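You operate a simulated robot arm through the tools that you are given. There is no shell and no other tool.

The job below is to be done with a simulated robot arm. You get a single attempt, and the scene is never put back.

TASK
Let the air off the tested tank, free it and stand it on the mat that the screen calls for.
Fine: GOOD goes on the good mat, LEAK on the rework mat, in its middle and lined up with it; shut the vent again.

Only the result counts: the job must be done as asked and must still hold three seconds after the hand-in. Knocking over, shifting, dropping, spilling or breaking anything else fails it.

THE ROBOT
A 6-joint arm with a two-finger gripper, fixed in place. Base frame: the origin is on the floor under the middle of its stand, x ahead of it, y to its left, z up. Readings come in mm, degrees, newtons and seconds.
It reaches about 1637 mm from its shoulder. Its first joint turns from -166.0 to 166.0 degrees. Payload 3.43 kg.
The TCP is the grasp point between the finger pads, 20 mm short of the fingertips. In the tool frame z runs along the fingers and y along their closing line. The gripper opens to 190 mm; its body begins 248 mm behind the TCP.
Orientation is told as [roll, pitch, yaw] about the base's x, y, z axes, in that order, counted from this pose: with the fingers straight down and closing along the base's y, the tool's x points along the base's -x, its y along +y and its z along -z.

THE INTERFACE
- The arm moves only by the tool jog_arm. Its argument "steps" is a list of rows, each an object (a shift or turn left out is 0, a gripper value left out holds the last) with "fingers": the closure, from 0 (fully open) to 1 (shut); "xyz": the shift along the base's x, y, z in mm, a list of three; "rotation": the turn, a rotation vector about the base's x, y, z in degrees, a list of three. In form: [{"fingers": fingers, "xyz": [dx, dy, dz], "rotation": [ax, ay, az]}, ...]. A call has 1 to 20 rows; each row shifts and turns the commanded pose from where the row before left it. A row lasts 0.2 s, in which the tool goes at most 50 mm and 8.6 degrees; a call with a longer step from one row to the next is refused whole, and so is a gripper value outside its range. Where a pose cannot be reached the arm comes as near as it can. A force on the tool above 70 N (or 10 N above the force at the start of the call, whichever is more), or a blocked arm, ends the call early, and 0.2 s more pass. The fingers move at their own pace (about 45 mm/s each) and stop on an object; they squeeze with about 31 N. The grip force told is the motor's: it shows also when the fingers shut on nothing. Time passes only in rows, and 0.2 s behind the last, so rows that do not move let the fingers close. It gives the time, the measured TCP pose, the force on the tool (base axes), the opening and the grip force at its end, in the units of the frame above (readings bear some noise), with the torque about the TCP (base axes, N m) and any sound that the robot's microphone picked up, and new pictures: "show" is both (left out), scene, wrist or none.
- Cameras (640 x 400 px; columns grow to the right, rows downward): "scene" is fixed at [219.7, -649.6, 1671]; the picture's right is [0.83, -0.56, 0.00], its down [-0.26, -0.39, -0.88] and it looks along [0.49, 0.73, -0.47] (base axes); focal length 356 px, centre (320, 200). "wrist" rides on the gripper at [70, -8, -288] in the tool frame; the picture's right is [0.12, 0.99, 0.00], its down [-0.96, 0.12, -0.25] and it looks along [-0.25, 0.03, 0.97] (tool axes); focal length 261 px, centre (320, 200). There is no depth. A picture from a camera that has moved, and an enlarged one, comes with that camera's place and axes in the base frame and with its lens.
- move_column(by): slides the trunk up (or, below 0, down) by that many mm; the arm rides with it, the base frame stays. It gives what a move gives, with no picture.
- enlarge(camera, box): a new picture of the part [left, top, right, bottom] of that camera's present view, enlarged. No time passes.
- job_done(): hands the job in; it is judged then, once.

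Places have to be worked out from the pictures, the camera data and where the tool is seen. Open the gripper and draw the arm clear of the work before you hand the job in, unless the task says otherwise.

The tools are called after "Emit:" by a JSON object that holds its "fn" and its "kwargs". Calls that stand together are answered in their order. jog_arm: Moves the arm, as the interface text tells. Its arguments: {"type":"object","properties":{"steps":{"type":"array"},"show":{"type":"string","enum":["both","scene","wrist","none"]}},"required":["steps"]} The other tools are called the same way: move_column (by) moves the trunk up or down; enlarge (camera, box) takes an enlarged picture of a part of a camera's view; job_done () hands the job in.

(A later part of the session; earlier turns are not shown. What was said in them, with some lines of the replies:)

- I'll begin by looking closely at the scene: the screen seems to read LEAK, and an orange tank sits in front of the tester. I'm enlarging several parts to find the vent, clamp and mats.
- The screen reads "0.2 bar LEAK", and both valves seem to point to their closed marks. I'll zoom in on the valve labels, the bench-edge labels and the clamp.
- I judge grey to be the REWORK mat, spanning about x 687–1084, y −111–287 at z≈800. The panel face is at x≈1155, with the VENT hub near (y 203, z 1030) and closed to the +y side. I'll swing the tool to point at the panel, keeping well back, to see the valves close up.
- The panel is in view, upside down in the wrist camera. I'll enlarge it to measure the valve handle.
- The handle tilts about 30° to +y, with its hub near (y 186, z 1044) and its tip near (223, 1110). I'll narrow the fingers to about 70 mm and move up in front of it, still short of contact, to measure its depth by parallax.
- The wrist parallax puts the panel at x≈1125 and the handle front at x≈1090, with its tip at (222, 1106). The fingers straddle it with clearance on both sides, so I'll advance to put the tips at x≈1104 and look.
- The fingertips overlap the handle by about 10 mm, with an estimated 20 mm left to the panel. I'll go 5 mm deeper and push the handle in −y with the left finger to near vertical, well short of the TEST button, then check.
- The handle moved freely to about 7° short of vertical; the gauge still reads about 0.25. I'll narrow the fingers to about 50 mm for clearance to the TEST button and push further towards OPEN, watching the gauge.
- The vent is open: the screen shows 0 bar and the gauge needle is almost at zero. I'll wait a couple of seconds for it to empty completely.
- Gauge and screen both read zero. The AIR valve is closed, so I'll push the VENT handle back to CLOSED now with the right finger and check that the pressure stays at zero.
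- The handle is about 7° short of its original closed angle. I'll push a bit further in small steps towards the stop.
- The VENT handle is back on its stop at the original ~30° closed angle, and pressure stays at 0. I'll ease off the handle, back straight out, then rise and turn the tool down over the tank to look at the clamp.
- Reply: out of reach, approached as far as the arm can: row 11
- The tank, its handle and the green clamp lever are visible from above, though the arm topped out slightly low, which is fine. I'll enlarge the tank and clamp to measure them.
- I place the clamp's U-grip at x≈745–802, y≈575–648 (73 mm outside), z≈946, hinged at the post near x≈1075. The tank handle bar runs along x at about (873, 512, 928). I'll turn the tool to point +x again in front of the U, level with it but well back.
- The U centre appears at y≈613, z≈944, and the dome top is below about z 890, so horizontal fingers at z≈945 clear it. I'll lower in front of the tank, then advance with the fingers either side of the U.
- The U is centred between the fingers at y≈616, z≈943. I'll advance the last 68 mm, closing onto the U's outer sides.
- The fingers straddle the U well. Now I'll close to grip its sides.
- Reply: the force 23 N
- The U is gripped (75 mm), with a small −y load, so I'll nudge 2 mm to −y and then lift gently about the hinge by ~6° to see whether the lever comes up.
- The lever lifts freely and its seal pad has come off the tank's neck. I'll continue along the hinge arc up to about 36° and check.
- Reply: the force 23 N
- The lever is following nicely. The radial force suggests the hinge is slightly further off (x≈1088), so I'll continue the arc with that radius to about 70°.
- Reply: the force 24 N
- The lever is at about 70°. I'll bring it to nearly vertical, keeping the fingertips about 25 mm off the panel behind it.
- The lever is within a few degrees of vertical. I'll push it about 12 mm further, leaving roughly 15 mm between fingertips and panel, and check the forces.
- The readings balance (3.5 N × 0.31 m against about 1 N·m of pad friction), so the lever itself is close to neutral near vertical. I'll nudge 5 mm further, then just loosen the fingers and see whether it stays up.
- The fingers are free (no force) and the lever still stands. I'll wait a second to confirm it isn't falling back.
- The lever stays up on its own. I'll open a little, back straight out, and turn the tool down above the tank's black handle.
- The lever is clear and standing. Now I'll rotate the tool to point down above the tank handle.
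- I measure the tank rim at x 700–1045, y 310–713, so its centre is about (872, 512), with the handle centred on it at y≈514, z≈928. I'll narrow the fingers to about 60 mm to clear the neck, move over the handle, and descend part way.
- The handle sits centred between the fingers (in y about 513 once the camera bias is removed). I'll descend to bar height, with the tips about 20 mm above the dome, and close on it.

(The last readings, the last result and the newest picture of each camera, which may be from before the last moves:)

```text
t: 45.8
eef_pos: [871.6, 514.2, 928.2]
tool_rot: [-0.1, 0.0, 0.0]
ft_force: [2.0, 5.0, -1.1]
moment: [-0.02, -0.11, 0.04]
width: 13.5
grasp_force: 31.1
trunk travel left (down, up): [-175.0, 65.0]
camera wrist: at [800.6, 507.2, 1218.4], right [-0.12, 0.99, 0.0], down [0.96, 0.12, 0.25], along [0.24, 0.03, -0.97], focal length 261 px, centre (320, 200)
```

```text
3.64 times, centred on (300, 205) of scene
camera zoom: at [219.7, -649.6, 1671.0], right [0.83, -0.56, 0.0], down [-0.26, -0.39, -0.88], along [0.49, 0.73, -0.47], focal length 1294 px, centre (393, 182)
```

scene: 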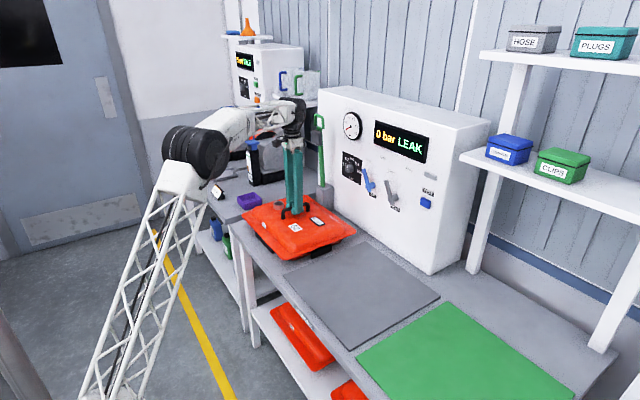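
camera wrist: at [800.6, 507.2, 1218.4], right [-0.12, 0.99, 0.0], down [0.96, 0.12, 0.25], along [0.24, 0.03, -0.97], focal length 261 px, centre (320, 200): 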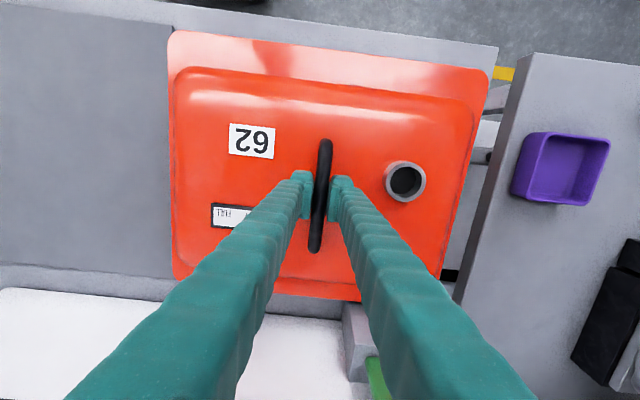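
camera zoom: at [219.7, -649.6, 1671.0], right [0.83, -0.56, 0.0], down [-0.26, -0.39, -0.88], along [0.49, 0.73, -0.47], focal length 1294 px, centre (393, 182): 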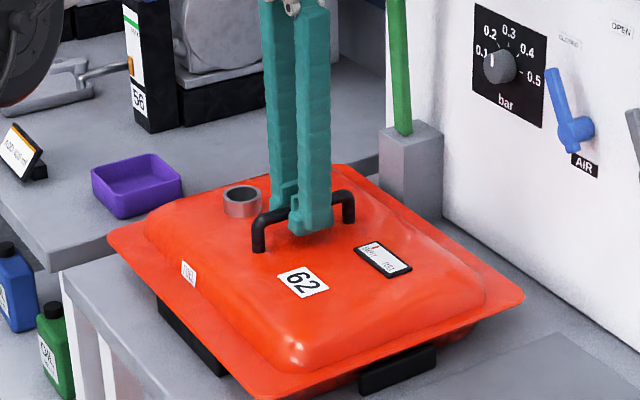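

The handle is gripped at 13.5 mm with 31 N. I'll lift slowly straight up by about 40 mm and check the weight and tilt.

Emit:
{"fn": "jog_arm", "kwargs": {"steps": [{"xyz": [0, 0, 4]}, {"xyz": [0, 0, 6]}, {"xyz": [0, 0, 8]}, {"xyz": [0, 0, 10]}, {"xyz": [0, 0, 12]}, {}]}}

Emit:
{"fn": "enlarge", "kwargs": {"camera": "scene", "box": [230, 150, 370, 280]}}

Emit:
{"fn": "enlarge", "kwargs": {"camera": "wrist", "box": [150, 10, 510, 310]}}

```text
t: 47.2
eef_pos: [871.7, 512.9, 969.8]
tool_rot: [-0.2, 0.0, -0.1]
ft_force: [-0.7, -0.4, -13.7]
moment: [0.09, 0.06, -0.02]
width: 13.7
grasp_force: 31.2
trunk travel left (down, up): [-175.0, 65.0]
camera wrist: at [801.4, 507.0, 1258.5], right [-0.12, 0.99, 0.0], down [0.96, 0.12, 0.24], along [0.24, 0.03, -0.97], focal length 261 px, centre (320, 200)
```

scene: 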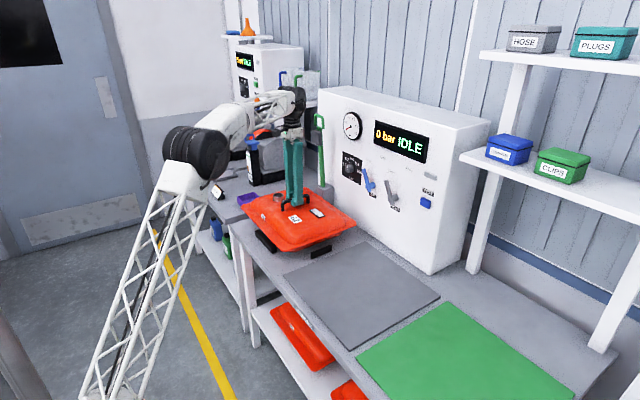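
wrist: 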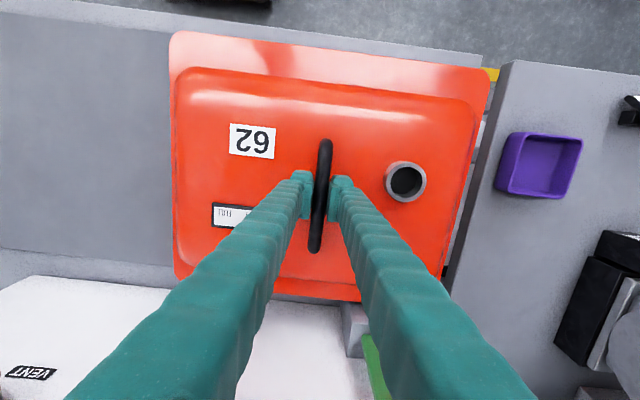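

```text
3.08 times, centred on (300, 215) of scene
camera zoom: at [219.7, -649.6, 1671.0], right [0.83, -0.56, 0.0], down [-0.26, -0.39, -0.88], along [0.49, 0.73, -0.47], focal length 1095 px, centre (382, 154)
```

zoom: 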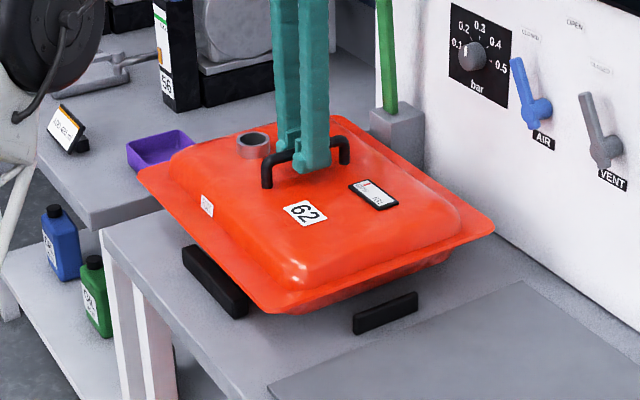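

```text
1.33 times, centred on (330, 160) of wrist
camera zoom: at [801.4, 507.0, 1258.5], right [-0.12, 0.99, 0.0], down [0.96, 0.12, 0.24], along [0.24, 0.03, -0.97], focal length 348 px, centre (307, 253)
```

zoom: 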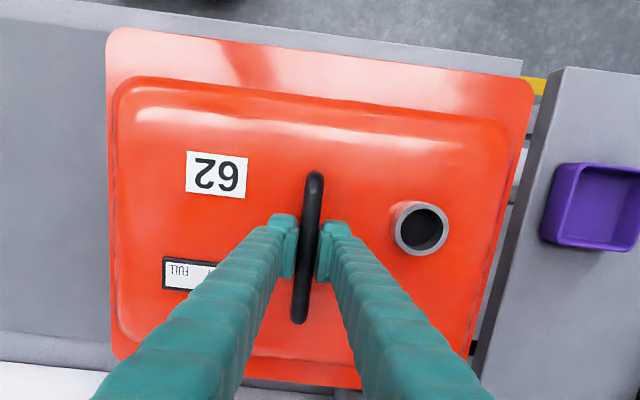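

The tank is off its seat, hanging level and weighing about 13 N, and the screen has gone to IDLE, so LEAK means the rework (grey) mat. I'll lift 50 mm more to clear the locating blocks, then start moving toward −y.

Emit:
{"fn": "jog_arm", "kwargs": {"steps": [{"xyz": [0, 0, 10]}, {"xyz": [0, 0, 14]}, {"xyz": [0, 0, 14]}, {"xyz": [0, 0, 12]}, {"xyz": [0, -4, 0]}, {"xyz": [0, -8, 0]}, {"xyz": [0, -12, 0]}, {"xyz": [0, -16, 0]}, {"xyz": [0, -20, 0]}, {"xyz": [0, -20, 0]}, {"xyz": [0, -20, 0]}, {"xyz": [0, -16, 0]}, {"xyz": [0, -12, 0]}, {"xyz": [0, -8, 0]}, {"xyz": [0, -4, 0]}, {}, {}]}}

Emit:
{"fn": "enlarge", "kwargs": {"camera": "wrist", "box": [0, 0, 400, 250]}}

```text
t: 50.8
eef_pos: [873.0, 374.7, 1020.7]
tool_rot: [-0.2, 0.2, -0.1]
ft_force: [-0.4, 0.4, -15.4]
moment: [0.04, 0.05, 0.04]
width: 13.6
grasp_force: 30.9
trunk travel left (down, up): [-175.0, 65.0]
camera wrist: at [801.3, 367.2, 1308.6], right [-0.12, 0.99, 0.0], down [0.96, 0.12, 0.24], along [0.24, 0.03, -0.97], focal length 261 px, centre (320, 200)
```

scene: 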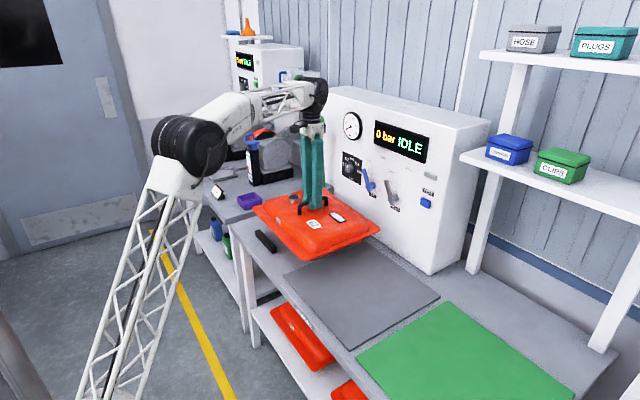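
wrist: 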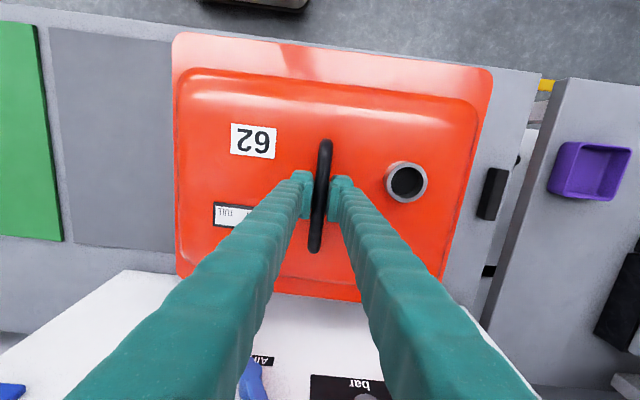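

```text
1.60 times, centred on (200, 125) of wrist
camera zoom: at [801.3, 367.2, 1308.6], right [-0.12, 0.99, 0.0], down [0.96, 0.12, 0.24], along [0.24, 0.03, -0.97], focal length 417 px, centre (512, 320)
```

zoom: 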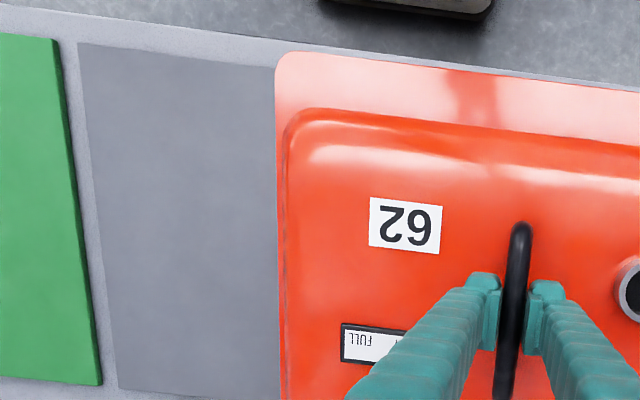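

The mat's −y edge now measures y≈−117 with x 680–1083, so combined with the other views its centre is about (881.5, 87). I'll carry the tank there, still raised.

Emit:
{"fn": "jog_arm", "kwargs": {"steps": [{"xyz": [0.5, -6, 0]}, {"xyz": [0.5, -12, 0]}, {"xyz": [0.5, -18, 0]}, {"xyz": [0.5, -24, 0]}, {"xyz": [0.5, -26, 0]}, {"xyz": [0.5, -26, 0]}, {"xyz": [0.5, -26, 0]}, {"xyz": [0.5, -26, 0]}, {"xyz": [0.5, -26, 0]}, {"xyz": [0.5, -24, 0]}, {"xyz": [0.5, -22, 0]}, {"xyz": [0.5, -18, 0]}, {"xyz": [0.5, -14, 0]}, {"xyz": [0.5, -10, 0]}, {"xyz": [0.5, -6, 0]}, {"xyz": [1.0, -3.7, 0]}, {}, {}]}}

Emit:
{"fn": "enlarge", "kwargs": {"camera": "scene", "box": [260, 180, 460, 360]}}

Emit:
{"fn": "enlarge", "kwargs": {"camera": "wrist", "box": [120, 0, 520, 300]}}

```text
t: 54.6
eef_pos: [880.9, 85.4, 1019.9]
tool_rot: [-0.1, 0.1, 0.0]
ft_force: [-0.1, -0.3, -14.6]
moment: [0.02, 0.04, 0.04]
width: 13.7
grasp_force: 30.8
trunk travel left (down, up): [-175.0, 65.0]
camera wrist: at [809.8, 78.8, 1308.6], right [-0.12, 0.99, 0.0], down [0.96, 0.11, 0.25], along [0.24, 0.03, -0.97], focal length 261 px, centre (320, 200)
```

scene: 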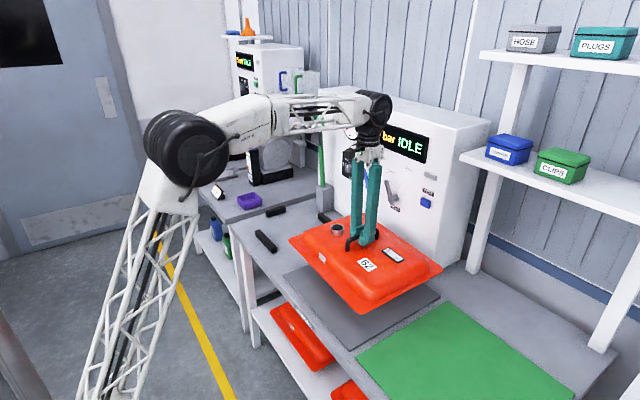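
wrist: 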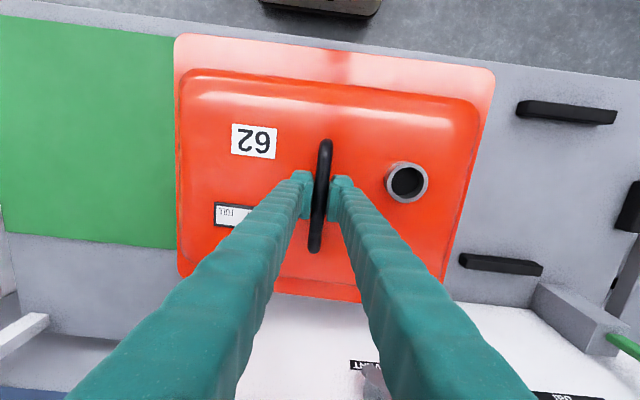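

```text
2.22 times, centred on (360, 270) of scene
camera zoom: at [219.7, -649.6, 1671.0], right [0.83, -0.56, 0.0], down [-0.26, -0.39, -0.88], along [0.49, 0.73, -0.47], focal length 791 px, centre (231, 44)
```

zoom: 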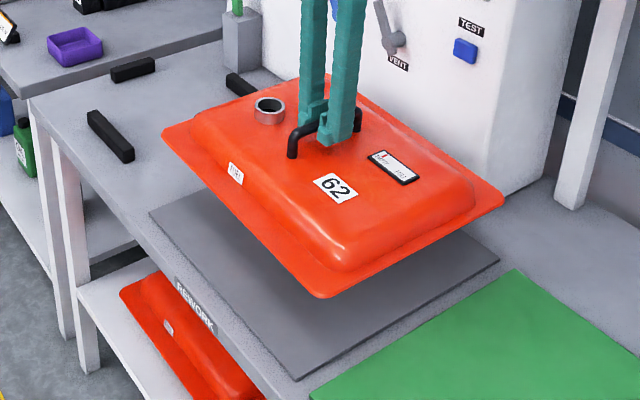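

```text
1.33 times, centred on (320, 150) of wrist
camera zoom: at [809.8, 78.8, 1308.6], right [-0.12, 0.99, 0.0], down [0.96, 0.11, 0.25], along [0.24, 0.03, -0.97], focal length 348 px, centre (320, 267)
```

zoom: 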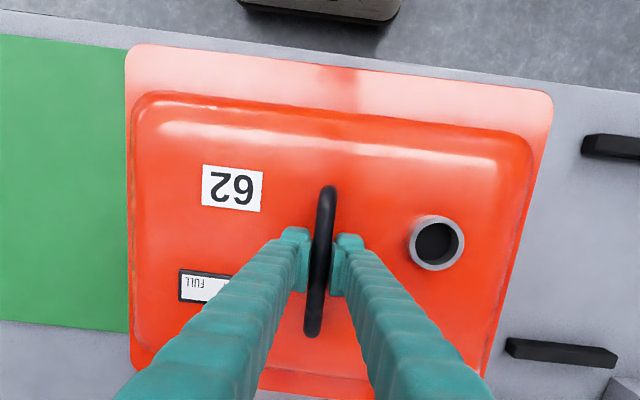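

The tank hangs level above the mat. I'll lower it to about 25 mm above the mat and compare the rim with the mat corners in the scene view.

Emit:
{"fn": "jog_arm", "kwargs": {"steps": [{"xyz": [0, 0, -8]}, {"xyz": [0, 0, -12]}, {"xyz": [0, 0, -12]}, {"xyz": [0, 0, -12]}, {"xyz": [0, 0, -10]}, {"xyz": [0, 0, -8]}, {}]}}

Emit:
{"fn": "enlarge", "kwargs": {"camera": "scene", "box": [270, 230, 450, 360]}}

Emit:
{"fn": "enlarge", "kwargs": {"camera": "scene", "box": [310, 260, 390, 360]}}

Emit:
{"fn": "enlarge", "kwargs": {"camera": "scene", "box": [400, 230, 470, 310]}}

Emit:
{"fn": "enlarge", "kwargs": {"camera": "scene", "box": [260, 220, 330, 300]}}

```text
t: 56.2
eef_pos: [879.9, 87.3, 958.4]
tool_rot: [-0.1, 0.1, 0.0]
ft_force: [-0.3, -0.1, -15.1]
moment: [-0.01, 0.05, 0.01]
width: 13.5
grasp_force: 31.2
trunk travel left (down, up): [-175.0, 65.0]
camera wrist: at [809.7, 79.3, 1246.9], right [-0.12, 0.99, 0.0], down [0.96, 0.11, 0.25], along [0.24, 0.03, -0.97], focal length 261 px, centre (320, 200)
```

scene: 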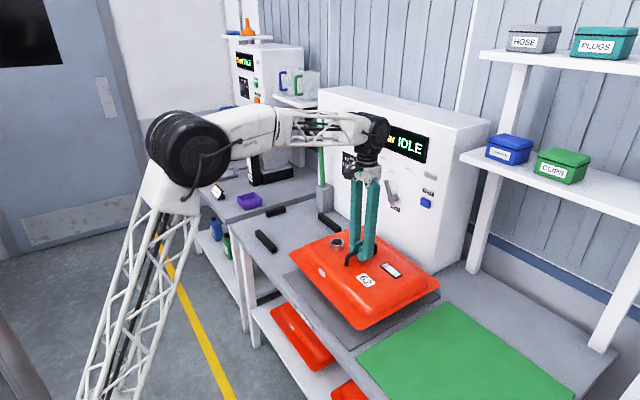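
wrist: 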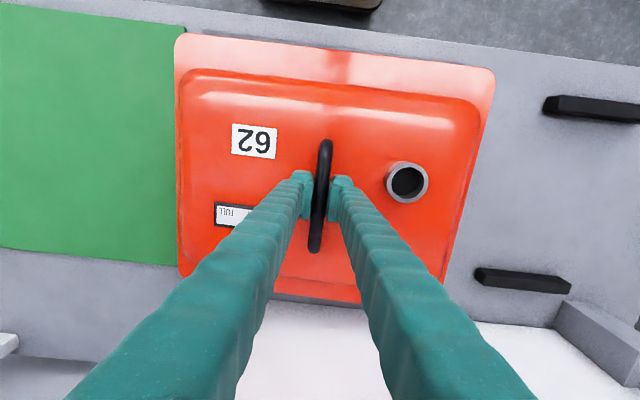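

```text
3.08 times, centred on (360, 295) of scene
camera zoom: at [219.7, -649.6, 1671.0], right [0.83, -0.56, 0.0], down [-0.26, -0.39, -0.88], along [0.49, 0.73, -0.47], focal length 1095 px, centre (197, -92)
```

zoom: 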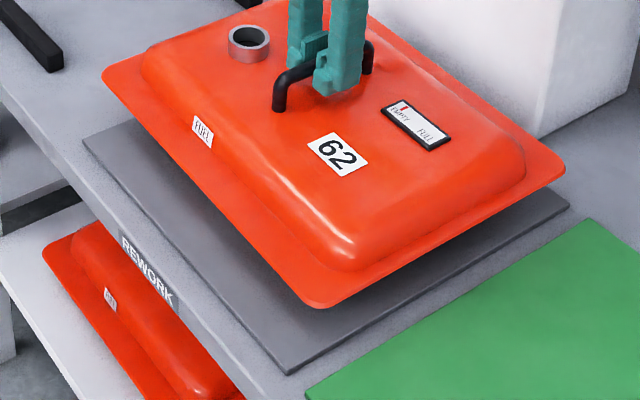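

```text
4.00 times, centred on (350, 310) of scene
camera zoom: at [219.7, -649.6, 1671.0], right [0.83, -0.56, 0.0], down [-0.26, -0.39, -0.88], along [0.49, 0.73, -0.47], focal length 1423 px, centre (200, -240)
```

zoom: 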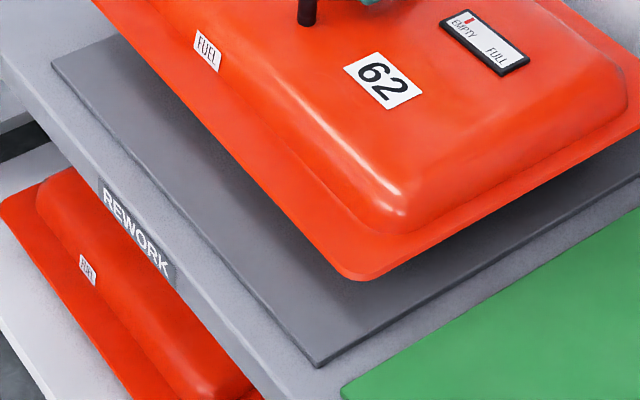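

```text
5.00 times, centred on (435, 270) of scene
camera zoom: at [219.7, -649.6, 1671.0], right [0.83, -0.56, 0.0], down [-0.26, -0.39, -0.88], along [0.49, 0.73, -0.47], focal length 1779 px, centre (-255, -150)
```

zoom: 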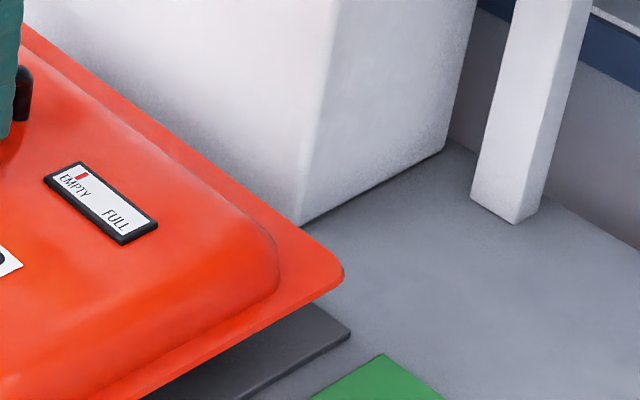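

```text
5.00 times, centred on (295, 260) of scene
camera zoom: at [219.7, -649.6, 1671.0], right [0.83, -0.56, 0.0], down [-0.26, -0.39, -0.88], along [0.49, 0.73, -0.47], focal length 1779 px, centre (445, -100)
```

zoom: 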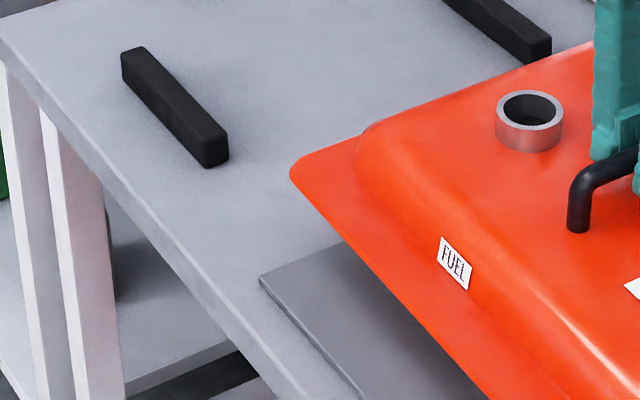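

The rim-to-mat offsets are hard to read at this zoom, so I'll take sharper crops of the −y edges and corner before setting down.

Emit:
{"fn": "enlarge", "kwargs": {"camera": "scene", "box": [335, 290, 385, 340]}}

Emit:
{"fn": "enlarge", "kwargs": {"camera": "scene", "box": [400, 265, 450, 315]}}

Emit:
{"fn": "enlarge", "kwargs": {"camera": "scene", "box": [280, 235, 330, 285]}}

```text
8.00 times, centred on (360, 315) of scene
camera zoom: at [219.7, -649.6, 1671.0], right [0.83, -0.56, 0.0], down [-0.26, -0.39, -0.88], along [0.49, 0.73, -0.47], focal length 2846 px, centre (0, -720)
```

zoom: 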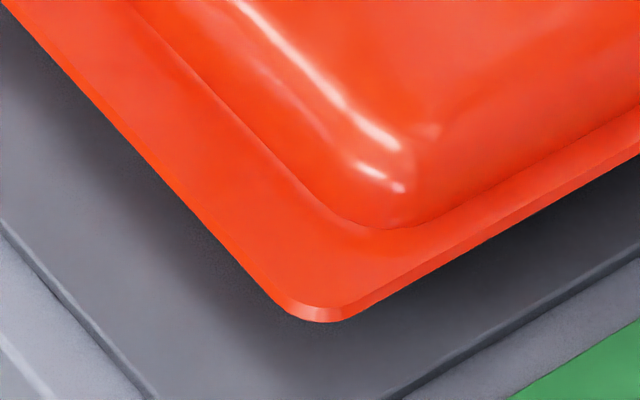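

```text
8.00 times, centred on (425, 290) of scene
camera zoom: at [219.7, -649.6, 1671.0], right [0.83, -0.56, 0.0], down [-0.26, -0.39, -0.88], along [0.49, 0.73, -0.47], focal length 2846 px, centre (-520, -520)
```

zoom: 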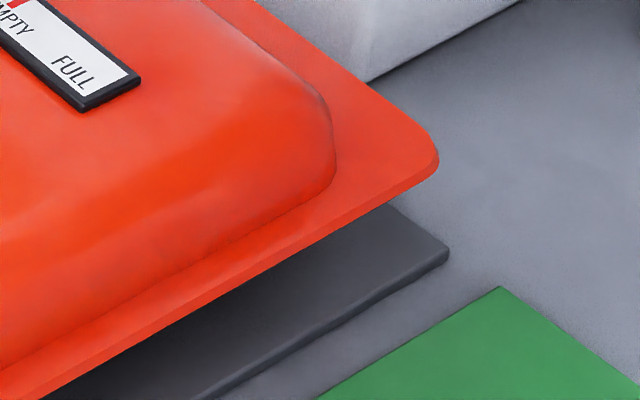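

```text
8.00 times, centred on (305, 260) of scene
camera zoom: at [219.7, -649.6, 1671.0], right [0.83, -0.56, 0.0], down [-0.26, -0.39, -0.88], along [0.49, 0.73, -0.47], focal length 2846 px, centre (440, -280)
```

zoom: 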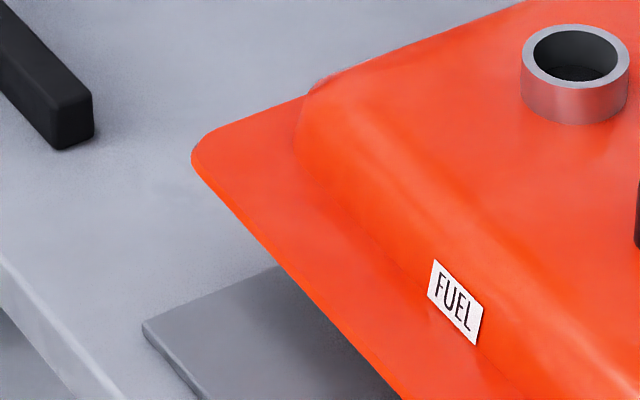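

In the scene view the handle projects exactly where the TCP reading puts it, so that calibration holds. Tank yaw is about 0°, and the mat centre comes out at (881.5–882, 87–89). I'll nudge by about 1 mm and lower gently towards the mat.

Emit:
{"fn": "jog_arm", "kwargs": {"steps": [{"xyz": [0.7, 0.7, -5]}, {"xyz": [0.7, 0.7, -5]}, {"xyz": [0, 0, -4]}, {"xyz": [0, 0, -3]}, {"xyz": [0, 0, -2]}, {}], "show": "none"}}

```text
t: 57.6
eef_pos: [881.3, 87.5, 939.3]
tool_rot: [-0.1, 0.1, -0.1]
ft_force: [0.7, 0.1, -14.8]
moment: [-0.02, 0.0, -0.4]
width: 13.6
grasp_force: 31.0
trunk travel left (down, up): [-175.0, 65.0]
```

The tank is still fully hanging (−14.8 N) at TCP z 939. I'll lower in small steps and watch for the weight to come off.

Emit:
{"fn": "jog_arm", "kwargs": {"steps": [{"xyz": [0, 0, -2]}, {"xyz": [0, 0, -2]}, {"xyz": [0, 0, -1.5]}, {}], "show": "none"}}

```text
t: 58.6
eef_pos: [880.8, 88.3, 935.5]
tool_rot: [-0.1, 0.1, -0.1]
ft_force: [1.9, 2.5, 4.9]
moment: [0.03, -0.03, -0.04]
width: 11.7
grasp_force: 31.1
trunk travel left (down, up): [-175.0, 65.0]
```

The weight is off, so the tank rests on the mat. I'll check the placement before releasing.

Emit:
{"fn": "jog_arm", "kwargs": {"steps": [{}]}}

Emit:
{"fn": "enlarge", "kwargs": {"camera": "scene", "box": [270, 230, 450, 360]}}

Emit:
{"fn": "enlarge", "kwargs": {"camera": "scene", "box": [335, 290, 385, 340]}}

Emit:
{"fn": "enlarge", "kwargs": {"camera": "scene", "box": [400, 265, 450, 315]}}

Emit:
{"fn": "enlarge", "kwargs": {"camera": "scene", "box": [280, 235, 330, 285]}}

```text
t: 59.0
eef_pos: [881.4, 88.7, 934.7]
tool_rot: [-0.1, -0.1, -0.1]
ft_force: [3.5, 3.1, 5.8]
moment: [0.03, -0.19, -0.03]
width: 12.2
grasp_force: 31.5
trunk travel left (down, up): [-175.0, 65.0]
camera wrist: at [810.5, 80.3, 1223.2], right [-0.12, 0.99, 0.0], down [0.96, 0.12, 0.25], along [0.25, 0.03, -0.97], focal length 261 px, centre (320, 200)
```

scene: 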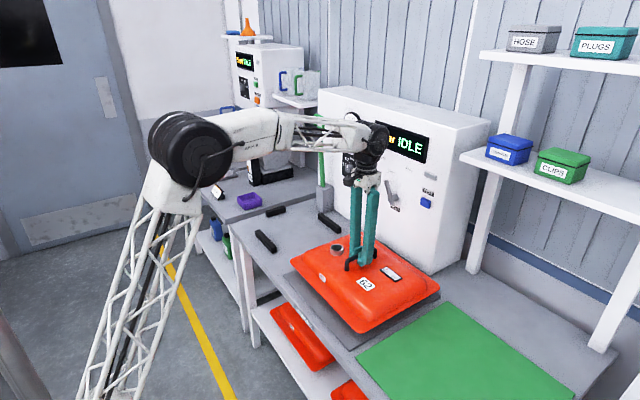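
wrist: 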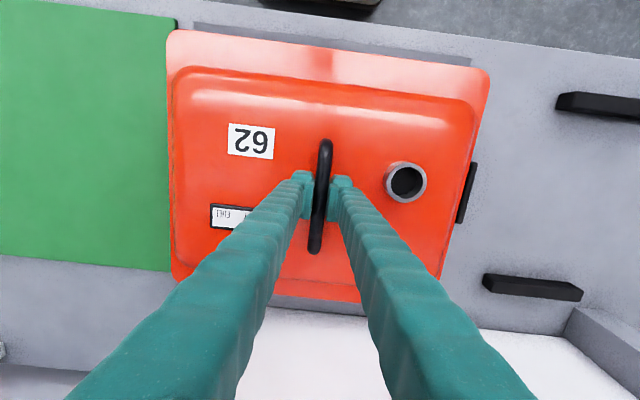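

```text
3.08 times, centred on (360, 295) of scene
camera zoom: at [219.7, -649.6, 1671.0], right [0.83, -0.56, 0.0], down [-0.26, -0.39, -0.88], along [0.49, 0.73, -0.47], focal length 1095 px, centre (197, -92)
```

zoom: 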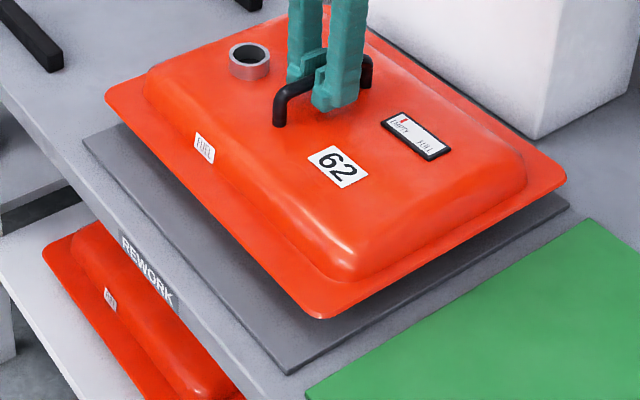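

```text
8.00 times, centred on (360, 315) of scene
camera zoom: at [219.7, -649.6, 1671.0], right [0.83, -0.56, 0.0], down [-0.26, -0.39, -0.88], along [0.49, 0.73, -0.47], focal length 2846 px, centre (0, -720)
```

zoom: 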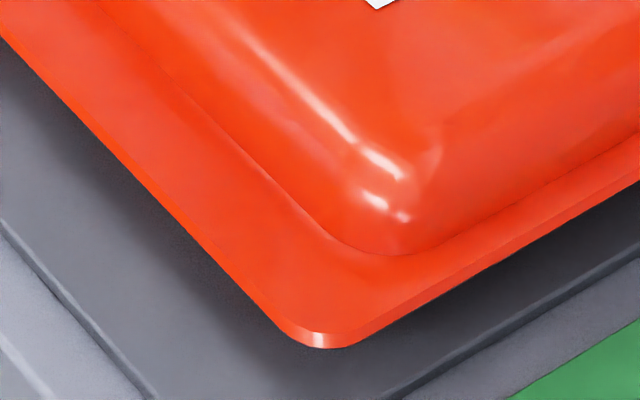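

```text
8.00 times, centred on (425, 290) of scene
camera zoom: at [219.7, -649.6, 1671.0], right [0.83, -0.56, 0.0], down [-0.26, -0.39, -0.88], along [0.49, 0.73, -0.47], focal length 2846 px, centre (-520, -520)
```

zoom: 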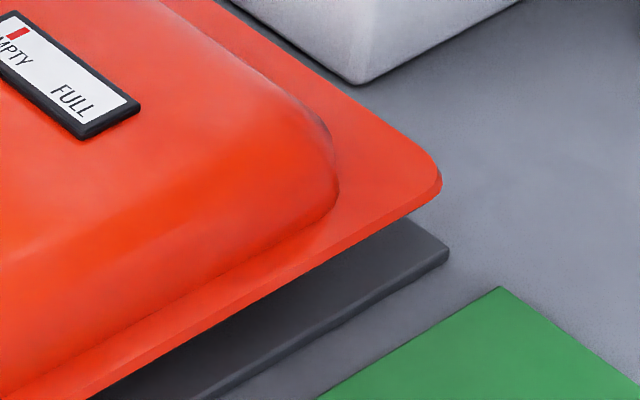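

```text
8.00 times, centred on (305, 260) of scene
camera zoom: at [219.7, -649.6, 1671.0], right [0.83, -0.56, 0.0], down [-0.26, -0.39, -0.88], along [0.49, 0.73, -0.47], focal length 2846 px, centre (440, -280)
```

zoom: 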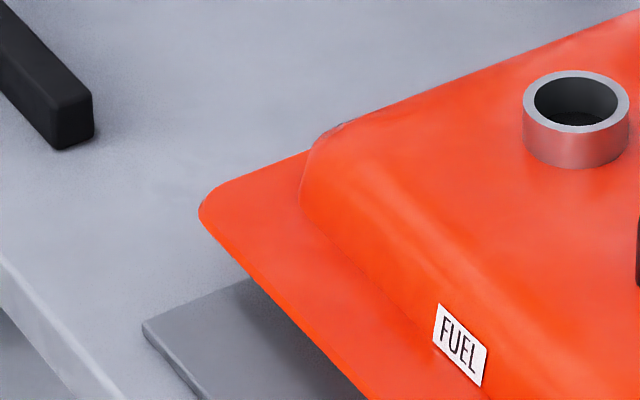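

With the tank resting, the scene view gives a rim of x 705–1063, y −118–294, centred at about (883, 88) with yaw ≈0°, against a mat centre of about (882, 89). That is within a few millimetres, so I'll open the fingers to about 60 mm and rise straight up.

Emit:
{"fn": "jog_arm", "kwargs": {"steps": [{"fingers": 0.9}, {"fingers": 0.8}, {"fingers": 0.7}, {"fingers": 0.68}, {}, {}], "show": "both"}}

Emit:
{"fn": "enlarge", "kwargs": {"camera": "wrist", "box": [140, 0, 540, 310]}}

```text
t: 60.4
eef_pos: [882.1, 88.2, 934.3]
tool_rot: [-0.1, 0.1, 0.0]
ft_force: [0.5, 0.7, 0.7]
moment: [-0.01, 0.02, 0.0]
width: 60.7
grasp_force: 0.0
trunk travel left (down, up): [-175.0, 65.0]
camera wrist: at [810.5, 80.2, 1222.8], right [-0.12, 0.99, 0.0], down [0.96, 0.11, 0.25], along [0.24, 0.03, -0.97], focal length 261 px, centre (320, 200)
```

scene: 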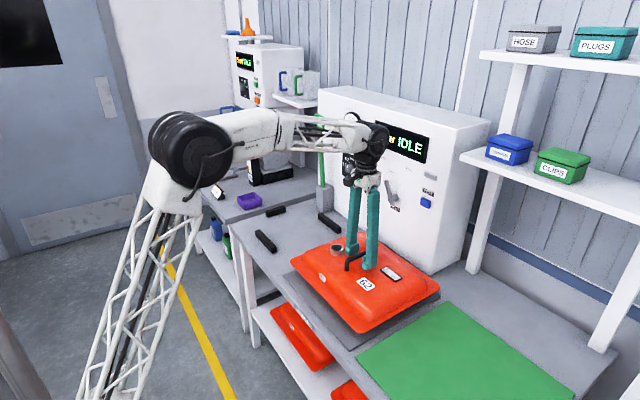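
wrist: 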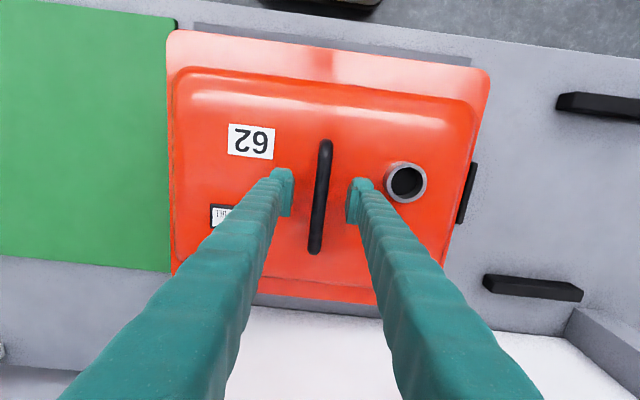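

```text
1.29 times, centred on (340, 155) of wrist
camera zoom: at [810.5, 80.2, 1222.8], right [-0.12, 0.99, 0.0], down [0.96, 0.11, 0.25], along [0.24, 0.03, -0.97], focal length 336 px, centre (294, 258)
```

zoom: 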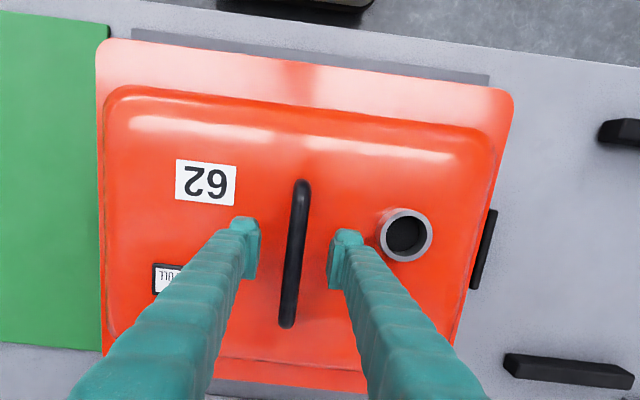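

The tank stands free. In the wrist view its rim centre (883, 85.4) matches the mat centre (881, 85.7) seen in the same camera. I'll rise straight up and then draw back to a clear position.

Emit:
{"fn": "jog_arm", "kwargs": {"steps": [{"xyz": [0, 0, 15]}, {"xyz": [0, 0, 30]}, {"xyz": [0, 0, 45]}, {"xyz": [0, 0, 45]}, {"xyz": [0, 0, 45]}, {"xyz": [-20, 0, 40]}, {"xyz": [-45, 0, 15]}, {"xyz": [-48, 0, 10]}, {"xyz": [-48, 5, 10]}, {"xyz": [-48, 5, 10]}, {"xyz": [-48, 5, 10]}, {}, {}]}}

Emit:
{"fn": "enlarge", "kwargs": {"camera": "scene", "box": [270, 220, 450, 350]}}

Emit:
{"fn": "enlarge", "kwargs": {"camera": "scene", "box": [290, 90, 450, 220]}}

Emit:
{"fn": "enlarge", "kwargs": {"camera": "wrist", "box": [120, 60, 520, 310]}}

```text
t: 63.2
eef_pos: [623.2, 102.2, 1209.0]
tool_rot: [-0.1, 0.1, -0.1]
ft_force: [-0.2, 0.4, -0.6]
moment: [0.04, -0.02, 0.02]
width: 60.7
grasp_force: 0.0
trunk travel left (down, up): [-175.0, 65.0]
camera wrist: at [552.7, 95.0, 1497.1], right [-0.12, 0.99, 0.0], down [0.96, 0.11, 0.25], along [0.24, 0.03, -0.97], focal length 261 px, centre (320, 200)
```

scene: 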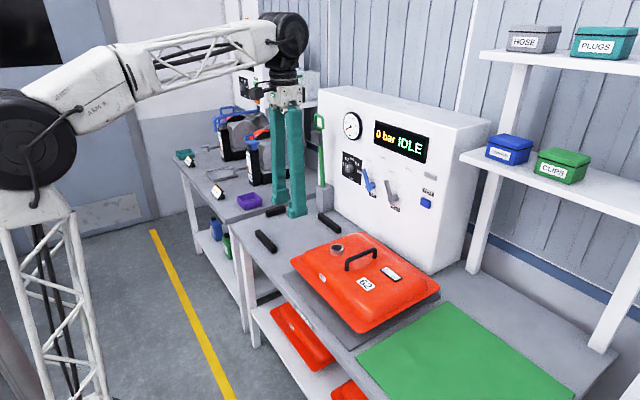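
wrist: 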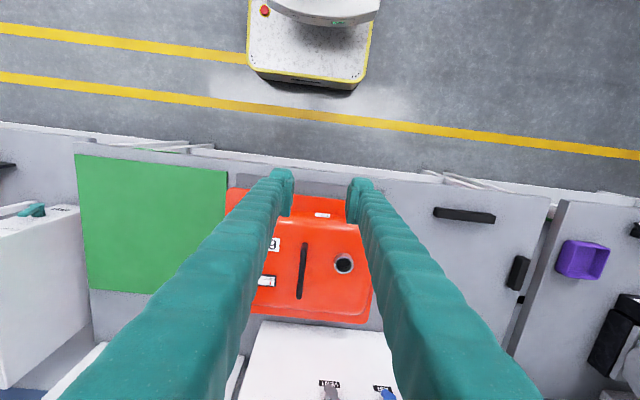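

```text
3.08 times, centred on (360, 285) of scene
camera zoom: at [219.7, -649.6, 1671.0], right [0.83, -0.56, 0.0], down [-0.26, -0.39, -0.88], along [0.49, 0.73, -0.47], focal length 1095 px, centre (197, -62)
```

zoom: 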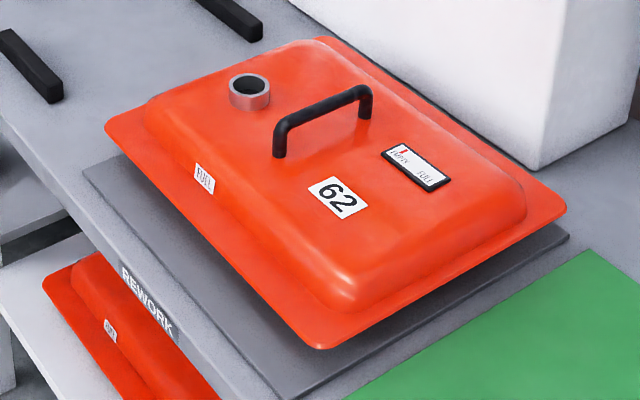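

```text
3.08 times, centred on (370, 155) of scene
camera zoom: at [219.7, -649.6, 1671.0], right [0.83, -0.56, 0.0], down [-0.26, -0.39, -0.88], along [0.49, 0.73, -0.47], focal length 1095 px, centre (166, 338)
```

zoom: 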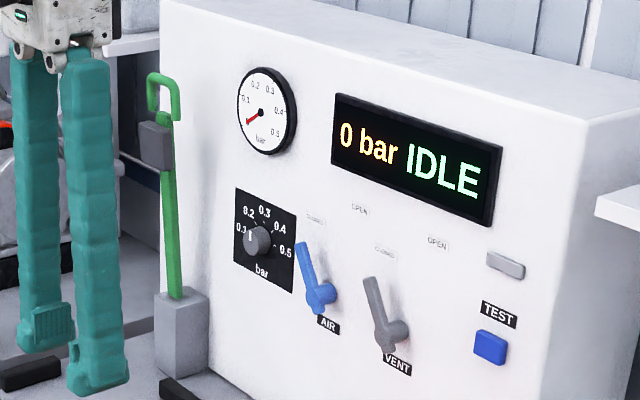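

```text
1.60 times, centred on (320, 185) of wrist
camera zoom: at [552.7, 95.0, 1497.1], right [-0.12, 0.99, 0.0], down [0.96, 0.11, 0.25], along [0.24, 0.03, -0.97], focal length 417 px, centre (320, 224)
```

zoom: 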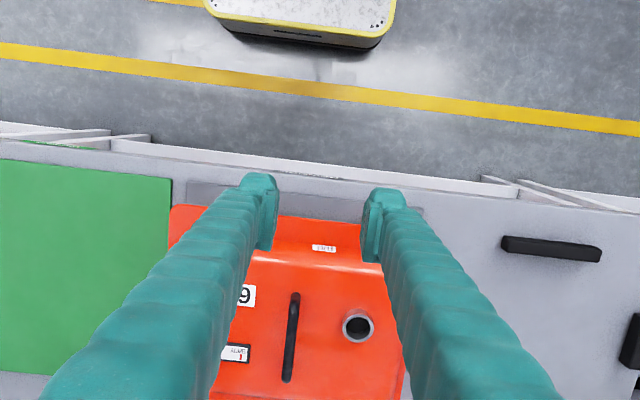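

All is in place: the tank is flat on the grey mat, the lever is up, both valves are closed and the gauge reads 0. I'll open the gripper fully, draw back further, and take one last check of centring.

Emit:
{"fn": "jog_arm", "kwargs": {"steps": [{"fingers": 0.0, "xyz": [-15, 0, 20]}, {"xyz": [-15, 0, 20]}, {"xyz": [-15, 0, 20]}, {"xyz": [-15, 0, 20]}, {}, {}, {}, {}]}}

Emit:
{"fn": "enlarge", "kwargs": {"camera": "wrist", "box": [180, 140, 460, 330]}}

Emit:
{"fn": "enlarge", "kwargs": {"camera": "scene", "box": [270, 220, 450, 350]}}

```text
t: 65.0
eef_pos: [565.6, 102.5, 1289.4]
tool_rot: [-0.1, 0.1, -0.1]
ft_force: [-0.2, -0.9, 0.4]
moment: [-0.01, -0.01, 0.0]
width: 190.1
grasp_force: 0.1
trunk travel left (down, up): [-175.0, 65.0]
camera wrist: at [494.4, 95.1, 1577.4], right [-0.12, 0.99, 0.0], down [0.96, 0.11, 0.25], along [0.24, 0.03, -0.97], focal length 261 px, centre (320, 200)
```

scene: 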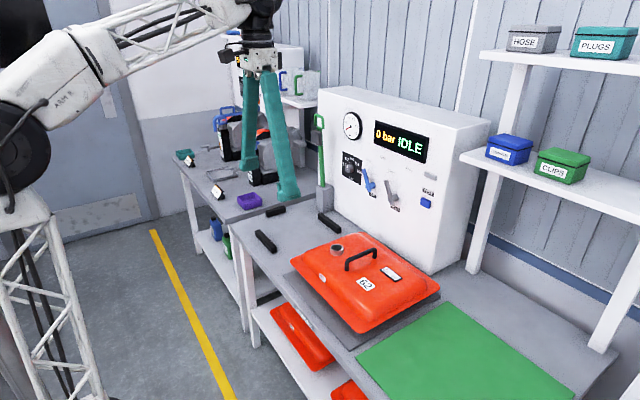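
wrist: 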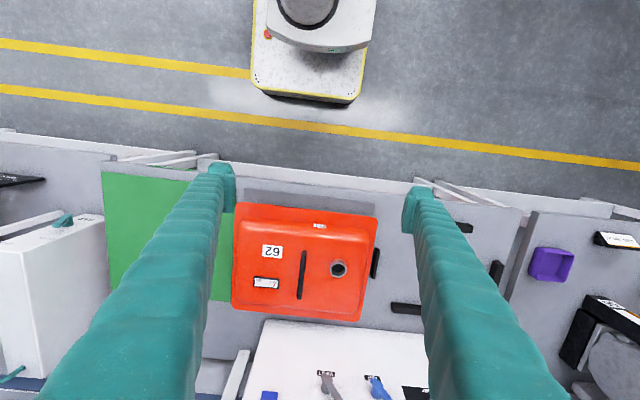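

```text
2.11 times, centred on (320, 235) of wrist
camera zoom: at [494.4, 95.1, 1577.4], right [-0.12, 0.99, 0.0], down [0.96, 0.11, 0.25], along [0.24, 0.03, -0.97], focal length 549 px, centre (320, 126)
```

zoom: 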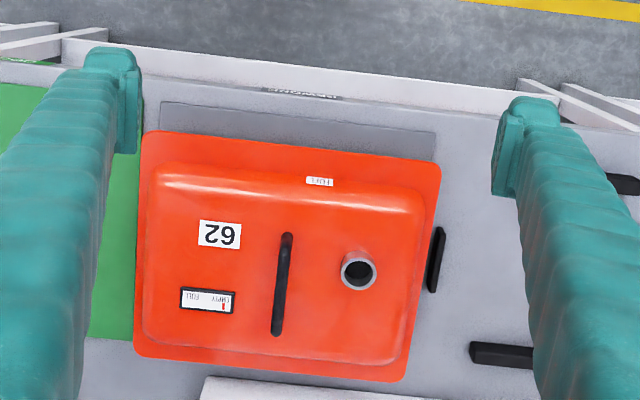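

```text
3.08 times, centred on (360, 285) of scene
camera zoom: at [219.7, -649.6, 1671.0], right [0.83, -0.56, 0.0], down [-0.26, -0.39, -0.88], along [0.49, 0.73, -0.47], focal length 1095 px, centre (197, -62)
```

zoom: 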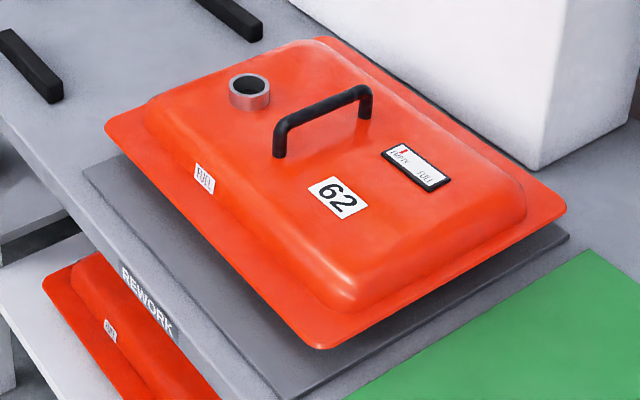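

The last check shows the rim centre at about (888, 87) against a mat centre of about (884, 87.6), with yaw within about 0.2°. The lever is up, the valves are closed, the gauge reads 0 and the gripper is open and clear, so I'm handing in.

Emit:
{"fn": "job_done", "kwargs": {}}

```text
The job is handed in.
```

The tank tested as LEAK, so I stood it on the grey rework mat. It sits within about 4 mm of the middle and is lined up to well under a degree, judged from the camera views. The job is handed in, but I haven't seen the verdict.

- **Air:** I opened the vent until the screen and gauge both read zero. I then pushed the vent back onto its closed stop. The air valve was closed throughout.
- **Clamp:** I lifted the green lever to upright, where it stays on its own. I left it up.
- **Placement:** The tank rests flat on the mat. While hanging from the gripper it leaned slightly, but it levelled out when I set it down.
- **At hand-in:** The gripper was open and the arm was drawn back. I saw nothing else knocked or moved.
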